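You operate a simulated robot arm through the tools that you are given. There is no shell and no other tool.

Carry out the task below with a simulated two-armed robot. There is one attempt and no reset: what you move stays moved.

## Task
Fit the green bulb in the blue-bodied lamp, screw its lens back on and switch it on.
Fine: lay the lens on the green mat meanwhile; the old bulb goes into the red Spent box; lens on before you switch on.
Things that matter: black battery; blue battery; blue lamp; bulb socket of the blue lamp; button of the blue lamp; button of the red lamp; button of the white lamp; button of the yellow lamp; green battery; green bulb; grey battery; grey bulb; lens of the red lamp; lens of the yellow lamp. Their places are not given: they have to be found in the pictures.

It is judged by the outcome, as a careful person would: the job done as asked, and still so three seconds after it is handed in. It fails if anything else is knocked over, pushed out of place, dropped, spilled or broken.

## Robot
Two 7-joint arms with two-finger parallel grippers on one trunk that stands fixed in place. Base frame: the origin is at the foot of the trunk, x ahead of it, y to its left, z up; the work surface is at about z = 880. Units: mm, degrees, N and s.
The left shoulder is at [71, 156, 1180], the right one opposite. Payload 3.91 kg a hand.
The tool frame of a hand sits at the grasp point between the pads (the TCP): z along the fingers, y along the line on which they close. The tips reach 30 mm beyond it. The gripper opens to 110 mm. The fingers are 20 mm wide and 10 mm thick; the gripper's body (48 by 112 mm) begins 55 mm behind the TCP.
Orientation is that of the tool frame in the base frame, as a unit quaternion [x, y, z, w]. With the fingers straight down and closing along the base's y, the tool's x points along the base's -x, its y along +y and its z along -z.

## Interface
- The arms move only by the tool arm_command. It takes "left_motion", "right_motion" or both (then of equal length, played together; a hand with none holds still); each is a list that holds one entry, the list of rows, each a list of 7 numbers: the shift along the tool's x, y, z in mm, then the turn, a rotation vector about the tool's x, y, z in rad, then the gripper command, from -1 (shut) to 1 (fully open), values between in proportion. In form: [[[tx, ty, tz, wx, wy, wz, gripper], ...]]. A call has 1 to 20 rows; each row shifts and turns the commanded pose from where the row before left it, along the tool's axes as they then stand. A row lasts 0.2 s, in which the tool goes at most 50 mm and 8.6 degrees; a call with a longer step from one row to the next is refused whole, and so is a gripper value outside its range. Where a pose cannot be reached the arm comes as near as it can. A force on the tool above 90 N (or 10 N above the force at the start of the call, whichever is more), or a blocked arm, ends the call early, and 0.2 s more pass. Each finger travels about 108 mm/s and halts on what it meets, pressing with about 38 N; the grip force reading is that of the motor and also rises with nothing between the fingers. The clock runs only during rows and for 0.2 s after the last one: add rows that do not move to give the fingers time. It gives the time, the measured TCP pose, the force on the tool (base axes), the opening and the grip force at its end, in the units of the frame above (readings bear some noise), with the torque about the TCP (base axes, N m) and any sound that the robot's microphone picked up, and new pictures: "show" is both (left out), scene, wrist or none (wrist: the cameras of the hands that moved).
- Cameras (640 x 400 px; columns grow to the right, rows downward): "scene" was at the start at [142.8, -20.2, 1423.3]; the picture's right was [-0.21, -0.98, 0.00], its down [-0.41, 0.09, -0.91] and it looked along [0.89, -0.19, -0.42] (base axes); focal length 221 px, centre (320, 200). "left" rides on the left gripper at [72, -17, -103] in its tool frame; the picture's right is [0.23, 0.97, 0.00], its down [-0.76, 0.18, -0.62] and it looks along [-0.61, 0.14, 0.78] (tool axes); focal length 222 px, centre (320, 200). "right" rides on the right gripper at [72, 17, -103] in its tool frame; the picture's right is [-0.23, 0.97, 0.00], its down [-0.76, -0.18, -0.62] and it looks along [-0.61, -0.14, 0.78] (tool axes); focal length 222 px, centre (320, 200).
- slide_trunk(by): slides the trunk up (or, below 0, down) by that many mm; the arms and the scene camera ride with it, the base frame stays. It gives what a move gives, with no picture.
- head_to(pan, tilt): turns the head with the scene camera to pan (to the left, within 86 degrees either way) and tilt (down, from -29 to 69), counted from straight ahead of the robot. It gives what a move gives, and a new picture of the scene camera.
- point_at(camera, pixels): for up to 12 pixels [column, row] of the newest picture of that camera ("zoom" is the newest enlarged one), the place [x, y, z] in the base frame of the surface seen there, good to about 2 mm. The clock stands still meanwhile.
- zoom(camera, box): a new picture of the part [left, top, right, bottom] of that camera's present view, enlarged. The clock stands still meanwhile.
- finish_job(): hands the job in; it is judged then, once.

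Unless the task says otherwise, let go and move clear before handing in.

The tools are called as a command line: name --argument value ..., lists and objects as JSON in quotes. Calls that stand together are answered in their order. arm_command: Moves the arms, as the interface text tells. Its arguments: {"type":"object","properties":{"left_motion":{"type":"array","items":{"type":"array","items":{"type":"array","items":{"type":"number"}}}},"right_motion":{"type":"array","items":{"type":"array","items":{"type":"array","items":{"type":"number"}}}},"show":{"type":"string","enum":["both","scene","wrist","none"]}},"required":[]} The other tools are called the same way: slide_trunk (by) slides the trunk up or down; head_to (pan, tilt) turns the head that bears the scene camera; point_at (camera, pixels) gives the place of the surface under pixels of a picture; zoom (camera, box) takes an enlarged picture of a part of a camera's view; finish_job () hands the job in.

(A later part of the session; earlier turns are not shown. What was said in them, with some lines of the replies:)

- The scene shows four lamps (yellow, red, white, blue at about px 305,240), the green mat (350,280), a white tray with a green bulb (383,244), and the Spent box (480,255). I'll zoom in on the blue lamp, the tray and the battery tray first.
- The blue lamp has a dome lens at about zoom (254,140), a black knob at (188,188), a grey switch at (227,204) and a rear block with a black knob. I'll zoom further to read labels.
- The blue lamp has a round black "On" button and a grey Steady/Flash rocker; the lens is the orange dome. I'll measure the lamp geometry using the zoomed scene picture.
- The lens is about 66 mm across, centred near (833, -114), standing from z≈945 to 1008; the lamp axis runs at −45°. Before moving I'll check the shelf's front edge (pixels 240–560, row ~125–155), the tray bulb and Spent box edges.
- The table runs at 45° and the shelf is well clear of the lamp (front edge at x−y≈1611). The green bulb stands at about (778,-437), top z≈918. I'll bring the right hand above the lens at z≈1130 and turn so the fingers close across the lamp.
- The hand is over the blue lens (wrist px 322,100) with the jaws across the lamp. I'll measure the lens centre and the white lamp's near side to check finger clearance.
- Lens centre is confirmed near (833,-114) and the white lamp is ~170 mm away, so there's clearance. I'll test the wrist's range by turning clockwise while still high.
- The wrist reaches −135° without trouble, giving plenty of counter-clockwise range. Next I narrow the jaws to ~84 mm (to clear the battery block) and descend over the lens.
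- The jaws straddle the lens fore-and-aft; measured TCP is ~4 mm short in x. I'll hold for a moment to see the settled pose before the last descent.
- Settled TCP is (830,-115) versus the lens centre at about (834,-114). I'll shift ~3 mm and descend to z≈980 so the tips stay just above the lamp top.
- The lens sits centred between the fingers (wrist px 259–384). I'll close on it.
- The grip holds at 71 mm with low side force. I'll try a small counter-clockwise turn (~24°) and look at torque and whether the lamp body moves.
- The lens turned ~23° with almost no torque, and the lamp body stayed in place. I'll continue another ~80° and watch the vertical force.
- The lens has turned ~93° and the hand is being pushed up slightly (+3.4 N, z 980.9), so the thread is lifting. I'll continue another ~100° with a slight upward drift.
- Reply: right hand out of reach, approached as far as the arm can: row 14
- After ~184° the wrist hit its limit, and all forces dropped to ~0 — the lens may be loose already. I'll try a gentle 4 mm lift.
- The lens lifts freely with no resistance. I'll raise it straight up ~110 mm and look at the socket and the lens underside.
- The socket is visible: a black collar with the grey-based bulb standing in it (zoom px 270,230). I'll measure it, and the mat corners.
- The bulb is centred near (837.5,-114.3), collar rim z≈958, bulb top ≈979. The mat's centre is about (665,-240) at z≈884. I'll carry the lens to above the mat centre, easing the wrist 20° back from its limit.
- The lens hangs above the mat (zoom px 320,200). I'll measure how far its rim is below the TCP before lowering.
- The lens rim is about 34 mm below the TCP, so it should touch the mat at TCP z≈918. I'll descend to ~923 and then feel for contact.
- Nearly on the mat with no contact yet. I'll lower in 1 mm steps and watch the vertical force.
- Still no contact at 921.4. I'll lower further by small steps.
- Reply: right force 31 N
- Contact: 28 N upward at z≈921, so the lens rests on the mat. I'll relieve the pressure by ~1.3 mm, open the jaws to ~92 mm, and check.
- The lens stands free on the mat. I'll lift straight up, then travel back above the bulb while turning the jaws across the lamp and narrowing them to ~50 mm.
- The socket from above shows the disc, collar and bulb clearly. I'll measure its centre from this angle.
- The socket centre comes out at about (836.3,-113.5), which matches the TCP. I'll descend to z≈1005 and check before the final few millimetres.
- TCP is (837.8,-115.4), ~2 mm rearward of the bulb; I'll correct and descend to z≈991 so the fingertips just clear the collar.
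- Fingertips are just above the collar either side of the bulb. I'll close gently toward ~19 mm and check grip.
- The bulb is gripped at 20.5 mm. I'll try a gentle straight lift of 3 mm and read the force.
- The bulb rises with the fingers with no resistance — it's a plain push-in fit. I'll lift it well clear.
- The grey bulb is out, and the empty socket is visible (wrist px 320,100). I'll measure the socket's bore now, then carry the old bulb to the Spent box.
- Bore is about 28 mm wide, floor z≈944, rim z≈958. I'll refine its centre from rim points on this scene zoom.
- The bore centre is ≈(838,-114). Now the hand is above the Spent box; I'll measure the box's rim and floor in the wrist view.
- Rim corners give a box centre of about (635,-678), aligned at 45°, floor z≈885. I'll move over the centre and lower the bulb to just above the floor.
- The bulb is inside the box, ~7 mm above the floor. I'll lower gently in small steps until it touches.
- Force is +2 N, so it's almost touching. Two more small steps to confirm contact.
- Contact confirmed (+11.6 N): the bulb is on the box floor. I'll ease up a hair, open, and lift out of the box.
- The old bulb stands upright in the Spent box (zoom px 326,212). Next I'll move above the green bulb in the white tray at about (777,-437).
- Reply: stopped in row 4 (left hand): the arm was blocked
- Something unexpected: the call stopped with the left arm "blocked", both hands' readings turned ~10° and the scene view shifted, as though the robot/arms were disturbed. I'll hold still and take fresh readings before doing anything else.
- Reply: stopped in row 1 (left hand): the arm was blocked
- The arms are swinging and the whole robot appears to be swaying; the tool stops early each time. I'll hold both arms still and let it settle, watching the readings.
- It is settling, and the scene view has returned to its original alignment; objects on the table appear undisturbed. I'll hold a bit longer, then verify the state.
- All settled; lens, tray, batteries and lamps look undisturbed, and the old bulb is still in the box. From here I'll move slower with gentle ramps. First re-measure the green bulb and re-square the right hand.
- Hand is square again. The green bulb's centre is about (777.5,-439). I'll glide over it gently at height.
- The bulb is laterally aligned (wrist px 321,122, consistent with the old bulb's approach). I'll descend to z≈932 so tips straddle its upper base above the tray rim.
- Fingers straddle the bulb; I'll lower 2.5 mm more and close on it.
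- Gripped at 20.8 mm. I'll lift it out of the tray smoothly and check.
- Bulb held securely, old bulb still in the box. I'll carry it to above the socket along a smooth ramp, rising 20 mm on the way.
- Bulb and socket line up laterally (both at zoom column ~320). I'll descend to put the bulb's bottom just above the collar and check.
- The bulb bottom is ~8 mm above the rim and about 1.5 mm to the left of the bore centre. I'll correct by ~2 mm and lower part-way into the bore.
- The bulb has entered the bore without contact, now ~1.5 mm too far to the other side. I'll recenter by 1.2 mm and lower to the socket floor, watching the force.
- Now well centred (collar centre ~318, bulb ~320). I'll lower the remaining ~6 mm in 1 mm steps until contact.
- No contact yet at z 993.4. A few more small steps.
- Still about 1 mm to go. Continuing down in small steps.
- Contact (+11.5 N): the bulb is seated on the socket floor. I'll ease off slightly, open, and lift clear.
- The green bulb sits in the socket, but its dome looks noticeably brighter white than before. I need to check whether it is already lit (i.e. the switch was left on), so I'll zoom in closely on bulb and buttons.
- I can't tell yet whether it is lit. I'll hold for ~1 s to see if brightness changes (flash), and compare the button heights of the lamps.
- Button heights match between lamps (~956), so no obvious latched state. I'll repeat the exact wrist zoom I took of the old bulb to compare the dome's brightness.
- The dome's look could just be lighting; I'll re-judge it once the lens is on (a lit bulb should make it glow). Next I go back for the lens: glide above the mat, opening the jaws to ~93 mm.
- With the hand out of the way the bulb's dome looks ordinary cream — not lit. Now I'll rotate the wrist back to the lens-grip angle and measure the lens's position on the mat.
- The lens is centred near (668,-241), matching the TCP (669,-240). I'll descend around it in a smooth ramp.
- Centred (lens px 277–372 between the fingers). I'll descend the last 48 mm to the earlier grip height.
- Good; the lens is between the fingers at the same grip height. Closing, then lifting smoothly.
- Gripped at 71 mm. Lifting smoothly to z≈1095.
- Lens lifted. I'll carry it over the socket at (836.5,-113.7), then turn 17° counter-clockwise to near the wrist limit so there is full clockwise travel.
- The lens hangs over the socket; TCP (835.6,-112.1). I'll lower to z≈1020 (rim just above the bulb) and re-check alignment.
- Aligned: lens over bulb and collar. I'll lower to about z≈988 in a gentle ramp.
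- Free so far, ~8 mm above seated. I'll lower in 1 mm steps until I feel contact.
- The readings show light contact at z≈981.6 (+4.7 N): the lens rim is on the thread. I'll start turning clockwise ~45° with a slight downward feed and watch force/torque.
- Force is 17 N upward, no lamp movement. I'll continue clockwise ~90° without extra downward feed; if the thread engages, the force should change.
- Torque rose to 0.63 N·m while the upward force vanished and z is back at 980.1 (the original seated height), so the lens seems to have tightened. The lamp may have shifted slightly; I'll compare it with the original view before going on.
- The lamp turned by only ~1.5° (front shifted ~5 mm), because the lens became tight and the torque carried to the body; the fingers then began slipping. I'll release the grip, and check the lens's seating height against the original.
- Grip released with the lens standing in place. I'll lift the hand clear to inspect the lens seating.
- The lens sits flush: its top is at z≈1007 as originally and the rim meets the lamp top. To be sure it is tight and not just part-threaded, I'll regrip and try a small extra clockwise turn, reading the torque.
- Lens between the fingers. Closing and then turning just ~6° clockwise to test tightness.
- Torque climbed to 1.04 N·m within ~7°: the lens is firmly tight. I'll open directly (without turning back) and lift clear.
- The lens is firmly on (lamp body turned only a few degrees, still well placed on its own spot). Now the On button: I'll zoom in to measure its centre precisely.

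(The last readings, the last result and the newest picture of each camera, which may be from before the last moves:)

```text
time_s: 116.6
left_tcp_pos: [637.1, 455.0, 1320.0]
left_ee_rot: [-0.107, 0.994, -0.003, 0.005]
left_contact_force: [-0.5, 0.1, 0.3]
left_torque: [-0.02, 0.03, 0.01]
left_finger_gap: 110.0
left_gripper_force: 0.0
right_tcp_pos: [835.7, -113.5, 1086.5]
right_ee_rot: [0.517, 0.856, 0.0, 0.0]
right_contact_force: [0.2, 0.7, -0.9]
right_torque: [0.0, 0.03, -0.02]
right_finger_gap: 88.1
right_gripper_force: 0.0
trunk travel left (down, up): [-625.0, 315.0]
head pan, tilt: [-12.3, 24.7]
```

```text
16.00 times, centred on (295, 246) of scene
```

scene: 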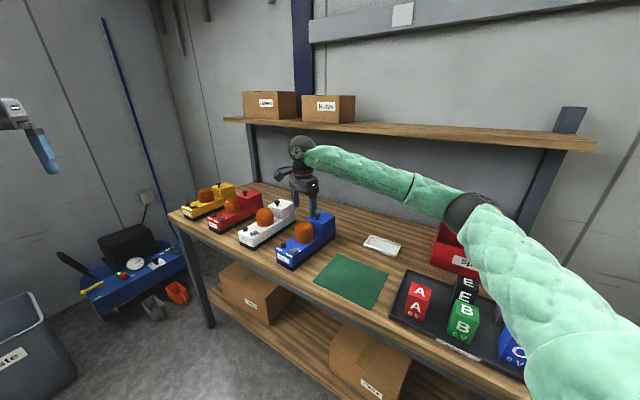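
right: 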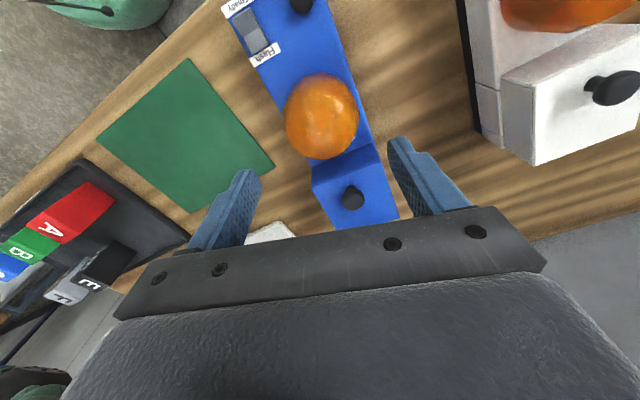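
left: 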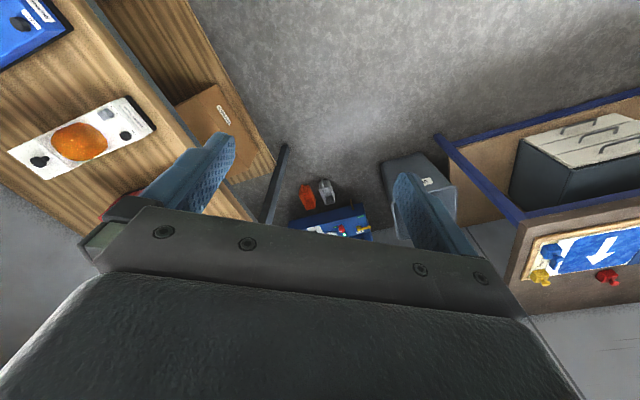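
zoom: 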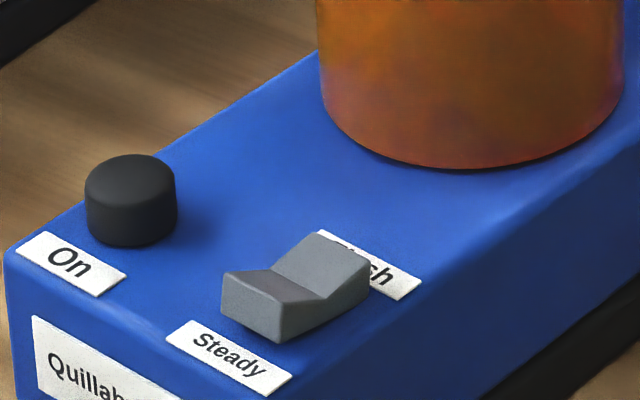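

The button is a 20 mm cap at zoom (130,180). Measuring points on its top face.

point_at --camera "zoom" --pixels '[[130, 160], [130, 170], [130, 182], [105, 172], [155, 172], [130, 195], [130, 225], [130, 243], [92, 200], [170, 200], [200, 200], [240, 290]]'

```text
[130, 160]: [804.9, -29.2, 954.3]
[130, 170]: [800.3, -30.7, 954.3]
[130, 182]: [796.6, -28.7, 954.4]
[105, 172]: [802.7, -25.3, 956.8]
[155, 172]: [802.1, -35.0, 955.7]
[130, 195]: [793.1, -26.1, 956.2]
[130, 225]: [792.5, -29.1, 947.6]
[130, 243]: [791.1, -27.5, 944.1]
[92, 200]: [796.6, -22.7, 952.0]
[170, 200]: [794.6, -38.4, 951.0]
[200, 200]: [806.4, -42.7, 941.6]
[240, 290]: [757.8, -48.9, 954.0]
```

Button centre ≈ (800,-30), top z≈955. I'll close the fingers, move over it and descend to ~12 mm above.

arm_command --right_motion '[[[7.6, 0.59, 0, 0, 0, 0, 0.2], [15.2, 1.18, 0, 0, 0, 0, -0.3], [22.8, 1.77, 0, 0, 0, 0, -1], [22.8, 1.77, 0, 0, 0, 0, -1], [15.2, 1.18, 0, 0, 0, 0, -1], [7.6, 0.59, 0, 0, 0, 0, -1], [0, 0, 5, 0, 0, 0, -1], [0, 0, 10, 0, 0, 0, -1], [0, 0, 16, 0, 0, 0, -1], [0, 0, 20, 0, 0, 0, -1], [0, 0, 18, 0, 0, 0, -1], [0, 0, 12, 0, 0, 0, -1], [0, 0, 5, 0, 0, 0, -1], [0, 0, 0, 0, 0, 0, -1], [0, 0, 0, 0, 0, 0, -1]]]' --show "both"

zoom --camera "scene" --box '[270, 210, 330, 265]'

zoom --camera "right" --box '[240, 80, 400, 220]'

```text
time_s: 119.8
left_tcp_pos: [636.5, 454.1, 1320.2]
left_ee_rot: [-0.107, 0.994, -0.002, 0.005]
left_contact_force: [0.6, -0.1, -0.3]
left_torque: [-0.01, -0.03, 0.0]
left_finger_gap: 110.3
left_gripper_force: 0.1
right_tcp_pos: [799.4, -29.9, 1001.6]
right_ee_rot: [0.517, 0.856, 0.0, 0.0]
right_contact_force: [0.5, -0.2, 1.2]
right_torque: [0.01, 0.0, 0.02]
right_finger_gap: 0.0
right_gripper_force: 37.7
trunk travel left (down, up): [-625.0, 315.0]
head pan, tilt: [-12.3, 24.7]
```

scene: 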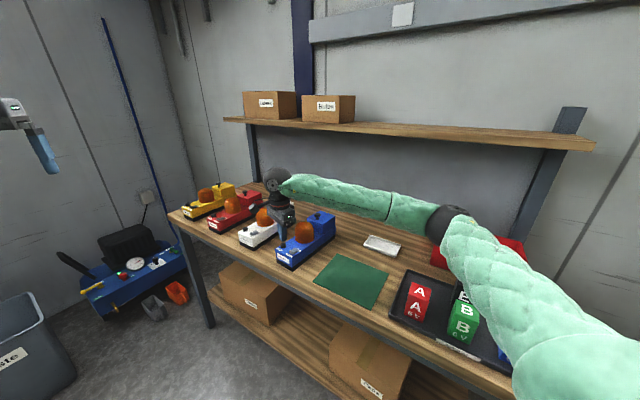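
right: 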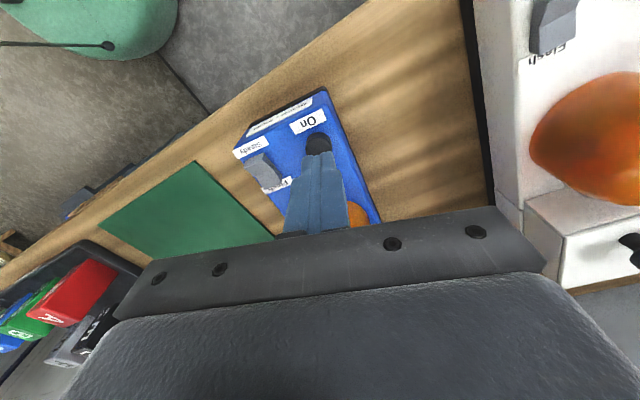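

```text
7.27 times, centred on (300, 238) of scene
```

zoom: 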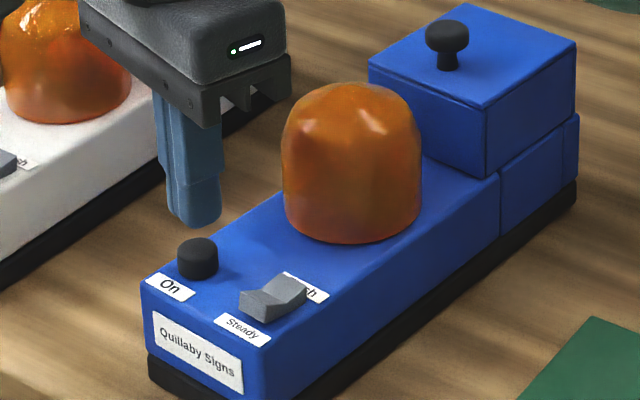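

```text
2.86 times, centred on (320, 150) of right
```

zoom: 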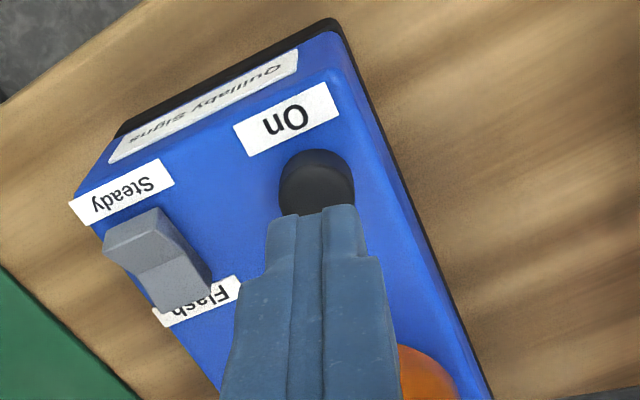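

Fingertips are directly above the button (tips ~16 mm above). I'll go down 14 mm, then feel for contact.

arm_command --right_motion '[[[0, 0, 4, 0, 0, 0, -1], [0, 0, 5, 0, 0, 0, -1], [0, 0, 3, 0, 0, 0, -1], [0, 0, 1.5, 0, 0, 0, -1], [0, 0, 0, 0, 0, 0, -1]]]' --show "none"

zoom --camera "scene" --box '[275, 225, 315, 260]'

```text
time_s: 121.0
left_tcp_pos: [637.2, 455.2, 1320.6]
left_ee_rot: [-0.106, 0.994, -0.002, 0.006]
left_contact_force: [0.5, -0.4, 0.5]
left_torque: [-0.01, 0.02, 0.04]
left_finger_gap: 110.0
left_gripper_force: 0.0
right_tcp_pos: [800.8, -29.2, 986.6]
right_ee_rot: [0.517, 0.856, 0.0, 0.0]
right_contact_force: [-0.4, -0.6, -1.3]
right_torque: [-0.01, -0.04, -0.04]
right_finger_gap: 0.0
right_gripper_force: 38.2
trunk travel left (down, up): [-625.0, 315.0]
head pan, tilt: [-12.3, 24.7]
```

```text
11.43 times, centred on (295, 242) of scene
```

zoom: 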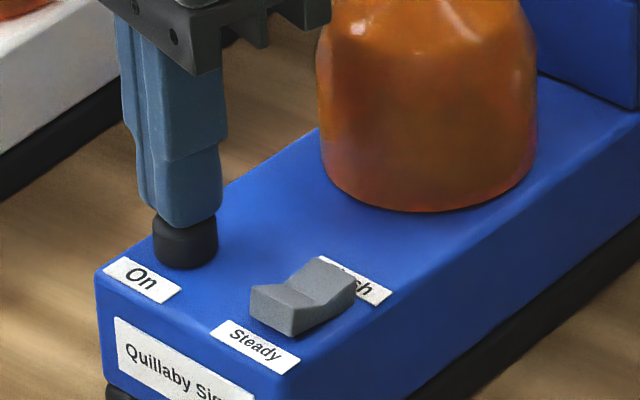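

The tips are just above the button cap and well centred. Pressing down in 0.8 mm steps, watching force and sound.

arm_command --right_motion '[[[0, 0, 0.8, 0, 0, 0, -1], [0, 0, 0.8, 0, 0, 0, -1], [0, 0, 0.8, 0, 0, 0, -1], [0, 0, 0.8, 0, 0, 0, -1]]]' --show "none"

zoom --camera "scene" --box '[275, 210, 325, 260]'

```text
time_s: 122.0
left_tcp_pos: [636.7, 454.4, 1320.0]
left_ee_rot: [-0.106, 0.994, -0.002, 0.005]
left_contact_force: [0.4, 0.3, -0.3]
left_torque: [-0.01, 0.0, 0.02]
left_finger_gap: 110.0
left_gripper_force: 0.1
right_tcp_pos: [800.0, -28.1, 983.0]
right_ee_rot: [0.517, 0.856, 0.0, 0.0]
right_contact_force: [0.6, 0.9, 1.7]
right_torque: [0.03, -0.01, 0.01]
right_finger_gap: 0.0
right_gripper_force: 37.2
trunk travel left (down, up): [-625.0, 315.0]
head pan, tilt: [-12.3, 24.7]
```

```text
8.00 times, centred on (300, 235) of scene
```

zoom: 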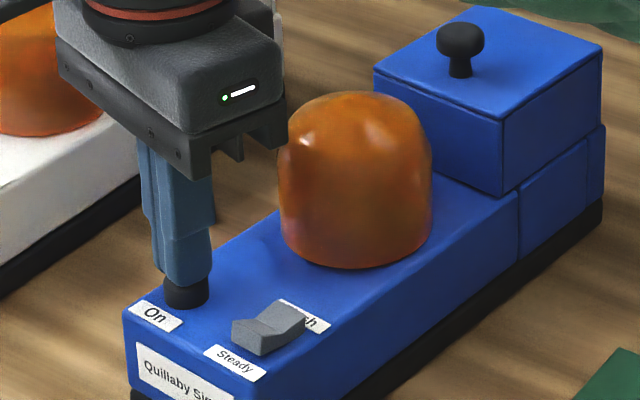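

Just beginning contact (+1.7 N at z 983). Continue pressing in small steps.

arm_command --right_motion '[[[0, 0, 0.8, 0, 0, 0, -1], [0, 0, 0.8, 0, 0, 0, -1], [0, 0, 0.8, 0, 0, 0, -1]]]' --show "none"

zoom --camera "scene" --box '[275, 210, 325, 260]'

```text
time_s: 122.8
left_tcp_pos: [636.2, 454.2, 1320.4]
left_ee_rot: [-0.106, 0.994, -0.002, 0.005]
left_contact_force: [0.2, -0.2, -0.2]
left_torque: [-0.01, 0.04, 0.01]
left_finger_gap: 109.8
left_gripper_force: 0.0
right_tcp_pos: [801.3, -28.4, 980.9]
right_ee_rot: [0.518, 0.856, -0.001, 0.0]
right_contact_force: [-1.2, -0.7, 3.2]
right_torque: [0.01, 0.05, 0.03]
right_finger_gap: 0.0
right_gripper_force: 38.2
trunk travel left (down, up): [-625.0, 315.0]
head pan, tilt: [-12.3, 24.7]
heard: click
```

```text
8.00 times, centred on (300, 235) of scene
```

zoom: 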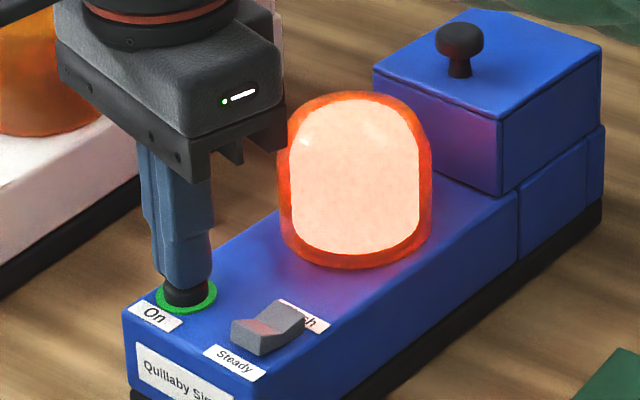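

A click was heard, and the lens glows brightly with a green ring around the button: the lamp is on. I'll retract straight up and verify it stays lit.

arm_command --right_motion '[[[0, 0, -2, 0, 0, 0, -1], [0, 0, -5, 0, 0, 0, -1], [0, 0, -10, 0, 0, 0, -1], [0, 0, -16, 0, 0, 0, -1], [0, 0, -20, 0, 0, 0, -1], [0, 0, -20, 0, 0, 0, -1], [0, 0, -20, 0, 0, 0, -1], [0, 0, -16, 0, 0, 0, -1], [0, 0, -10, 0, 0, 0, -1], [0, 0, -5, 0, 0, 0, -1], [0, 0, 0, 0, 0, 0, -1]]]' --show "both"

zoom --camera "scene" --box '[260, 195, 360, 275]'

```text
time_s: 125.2
left_tcp_pos: [636.8, 454.9, 1320.5]
left_ee_rot: [-0.106, 0.994, -0.002, 0.006]
left_contact_force: [-0.3, -0.1, 0.1]
left_torque: [0.03, 0.0, 0.01]
left_finger_gap: 109.9
left_gripper_force: 0.1
right_tcp_pos: [801.3, -29.3, 1103.6]
right_ee_rot: [0.518, 0.856, 0.0, -0.001]
right_contact_force: [-0.2, -0.2, -0.2]
right_torque: [0.01, 0.03, 0.01]
right_finger_gap: 0.2
right_gripper_force: 37.7
trunk travel left (down, up): [-625.0, 315.0]
head pan, tilt: [-12.3, 24.7]
```

scene: 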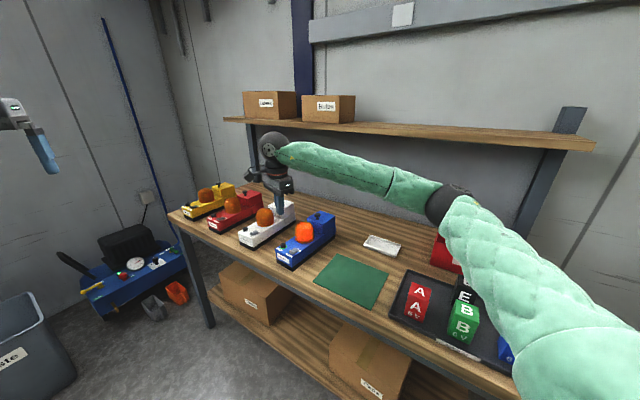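
right: 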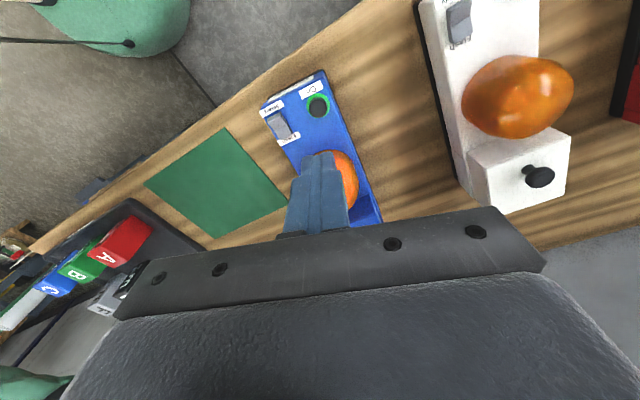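

```text
5.00 times, centred on (310, 235) of scene
```

zoom: 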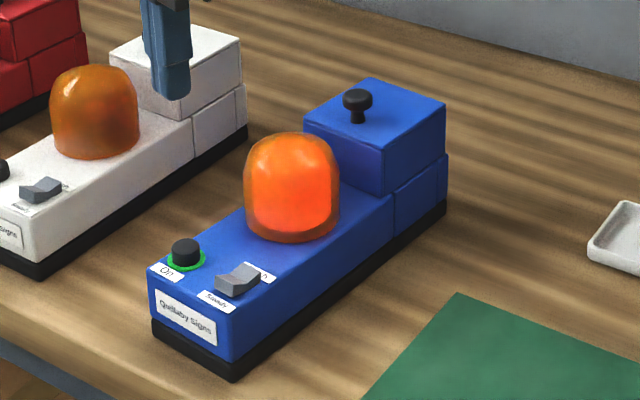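

The green ring is on and the lens still glows, though less intensely — perhaps it's flashing. I'll take a few time-spaced looks while moving the hand clear.

arm_command --right_motion '[[[0, 0, 0, 0, 0, 0, -1]]]' --show "none"

zoom --camera "scene" --box '[260, 195, 360, 275]'

arm_command --right_motion '[[[0, 0, 0, 0, 0, 0, -1]]]' --show "none"

zoom --camera "scene" --box '[260, 195, 360, 275]'

arm_command --right_motion '[[[0, 0, 0, 0, 0, 0, -1]]]' --show "none"

zoom --camera "scene" --box '[260, 195, 360, 275]'

```text
time_s: 125.6
left_tcp_pos: [637.8, 454.8, 1320.2]
left_ee_rot: [-0.106, 0.994, -0.003, 0.005]
left_contact_force: [0.0, 0.4, 0.5]
left_torque: [-0.01, -0.01, -0.01]
left_finger_gap: 109.8
left_gripper_force: 0.1
right_tcp_pos: [801.8, -28.2, 1104.1]
right_ee_rot: [0.517, 0.856, 0.0, 0.0]
right_contact_force: [-0.5, 0.1, 0.2]
right_torque: [-0.01, 0.0, 0.02]
right_finger_gap: 0.2
right_gripper_force: 37.3
trunk travel left (down, up): [-625.0, 315.0]
head pan, tilt: [-12.3, 24.7]
```

```text
5.00 times, centred on (310, 235) of scene
```

zoom: 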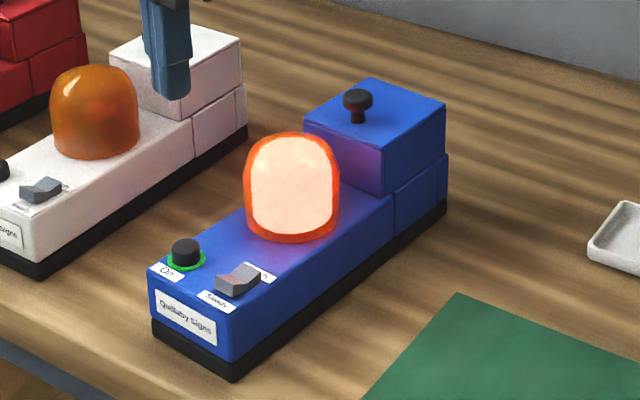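

```text
time_s: 126.0
left_tcp_pos: [637.0, 455.6, 1319.8]
left_ee_rot: [-0.107, 0.994, -0.003, 0.005]
left_contact_force: [0.5, 0.7, -1.0]
left_torque: [-0.01, 0.01, 0.01]
left_finger_gap: 109.9
left_gripper_force: 0.0
right_tcp_pos: [801.2, -28.4, 1104.6]
right_ee_rot: [0.517, 0.856, 0.0, 0.0]
right_contact_force: [-0.4, -0.1, -0.3]
right_torque: [0.01, -0.04, 0.0]
right_finger_gap: 0.1
right_gripper_force: 37.7
trunk travel left (down, up): [-625.0, 315.0]
head pan, tilt: [-12.3, 24.7]
```

```text
5.00 times, centred on (310, 235) of scene
```

zoom: 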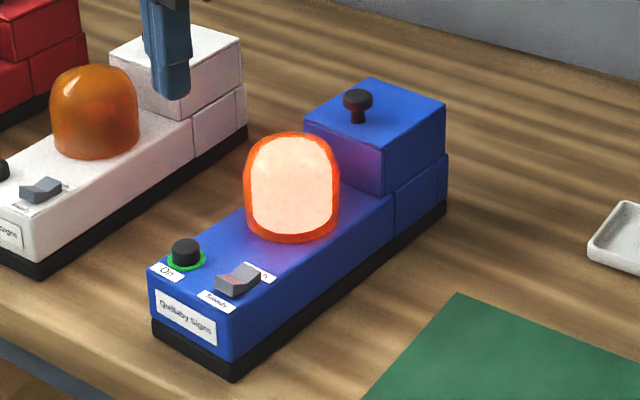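

```text
time_s: 126.4
left_tcp_pos: [636.7, 454.7, 1320.8]
left_ee_rot: [-0.106, 0.994, -0.002, 0.005]
left_contact_force: [0.1, -0.4, -0.9]
left_torque: [0.02, 0.0, 0.02]
left_finger_gap: 110.0
left_gripper_force: 0.0
right_tcp_pos: [801.5, -29.4, 1105.1]
right_ee_rot: [0.517, 0.856, -0.001, 0.0]
right_contact_force: [0.8, 0.0, 1.0]
right_torque: [0.01, 0.01, 0.01]
right_finger_gap: 0.0
right_gripper_force: 38.0
trunk travel left (down, up): [-625.0, 315.0]
head pan, tilt: [-12.3, 24.7]
```

```text
5.00 times, centred on (310, 235) of scene
```

zoom: 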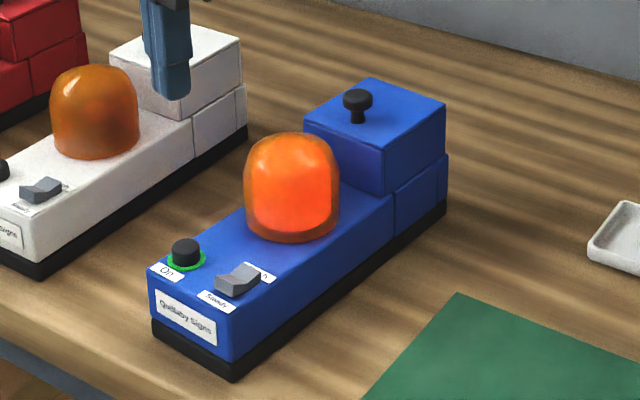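

The lamp is on and flashing (its rocker was left on Flash, which I wasn't asked to change); it's working with the lens on. I'll now withdraw the right hand smoothly up and away.

arm_command --right_motion '[[[0, 0, -5, 0, 0, 0, -1], [0, 0, -10, 0, 0, 0, -1], [0, 0, -20, 0, 0, 0, -1], [0, 0, -25, 0, 0, 0, -1], [0, 0, -20, 0, 0, 0, -1], [0, 0, -12, 0, 0, 0, -1], [0, 0, -6, 0, 0, 0, -1], [-4.11, -6.68, 0, 0, 0, 0, -1], [-8.22, -13.36, 0, 0, 0, 0, -1], [-12.33, -20.04, 0, 0, 0, 0, -1], [-16.44, -26.72, 0, 0, 0, 0, -1], [-16.44, -26.72, 0, 0, 0, 0, -1], [-16.44, -26.72, 0, 0, 0, 0, -1], [-16.44, -26.72, 0, 0, 0, 0, -1], [-16.44, -26.72, 0, 0, 0, 0, -1], [-16.44, -26.72, 0, 0, 0, 0, -1], [-16.44, -26.72, 0, 0, 0, 0, -1], [-12.33, -20.04, 0, 0, 0, 0, -1], [-8.22, -13.36, 0, 0, 0, 0, -1], [-4.11, -6.68, 0, 0, 0, 0, -1]]]' --show "both"

zoom --camera "scene" --box '[160, 170, 400, 320]'

zoom --camera "scene" --box '[340, 200, 580, 400]'

```text
time_s: 130.6
left_tcp_pos: [637.3, 454.6, 1318.9]
left_ee_rot: [-0.106, 0.994, -0.002, 0.005]
left_contact_force: [-0.4, -0.4, 0.4]
left_torque: [0.02, -0.01, -0.01]
left_finger_gap: 110.1
left_gripper_force: 0.0
right_tcp_pos: [639.3, -299.1, 1204.3]
right_ee_rot: [0.517, 0.856, 0.0, -0.001]
right_contact_force: [0.5, 0.2, 0.3]
right_torque: [0.0, -0.02, 0.0]
right_finger_gap: 0.0
right_gripper_force: 37.6
trunk travel left (down, up): [-625.0, 315.0]
head pan, tilt: [-12.3, 24.7]
```

scene: 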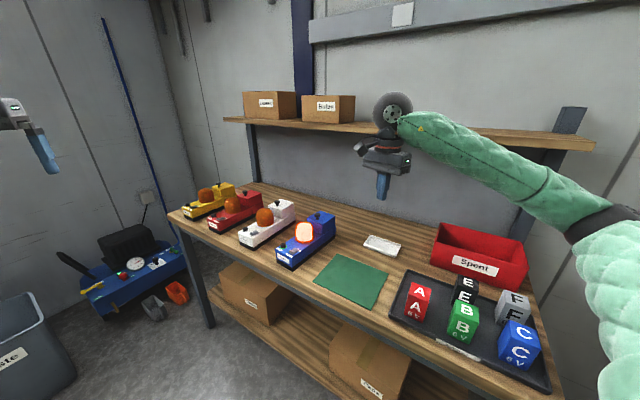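
right: 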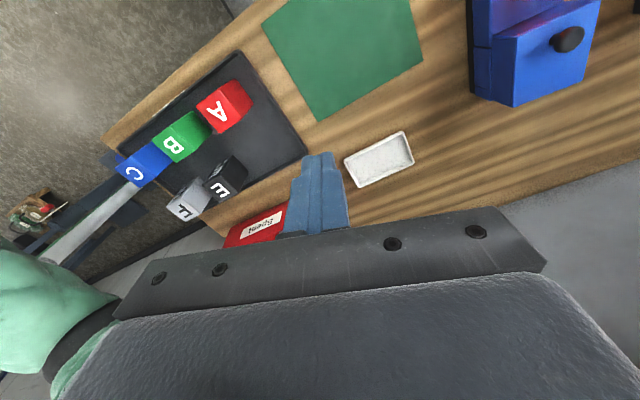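

```text
2.67 times, centred on (280, 245) of scene
```

zoom: 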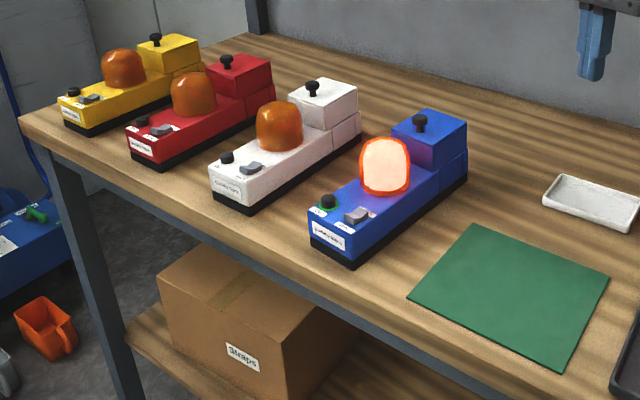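

```text
2.00 times, centred on (460, 300) of scene
```

zoom: 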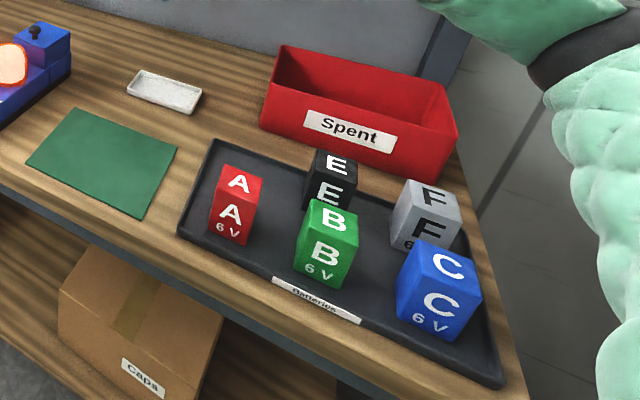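

Final pictures show the blue lamp lit with its lens on, and the old bulb was last seen upright in the Spent box. The other lamps, batteries, tray and mat look in place, and both hands are clear, so I'm handing the job in.

finish_job

```text
The job is handed in.
```

The green bulb is in the blue lamp, its lens is screwed back on, and the lamp is switched on and lit. I handed the job in with both hands clear.

- **Bulbs:** The old grey-based bulb stands upright in the red Spent box. The green bulb sits on the floor of the socket.
- **Lens:** It rested on the green mat while I changed the bulb, and I refitted it before pressing the button. It's tight: a small extra turn met about 1 N·m of resistance.
- **Switch:** I pressed the On button once and heard a click. The lens lit and a green ring came on around the button.
- **Flashing:** The lamp flashes rather than staying steady. I left its Steady/Flash rocker as I found it.
- **Lamp position:** Tightening the lens turned the blue lamp a few degrees on the table, moving its front end by roughly 1 cm.
- **Robot sway:** Partway through, on the way to pick up the green bulb, the robot swayed hard for about a second and a move was cut short. Both hands were empty, and I found nothing disturbed on the table. The left arm ended up parked in a different spot, and I moved more gently after that.

In the last pictures the other three lamps, the batteries, the bulb tray and the mat were all in place.
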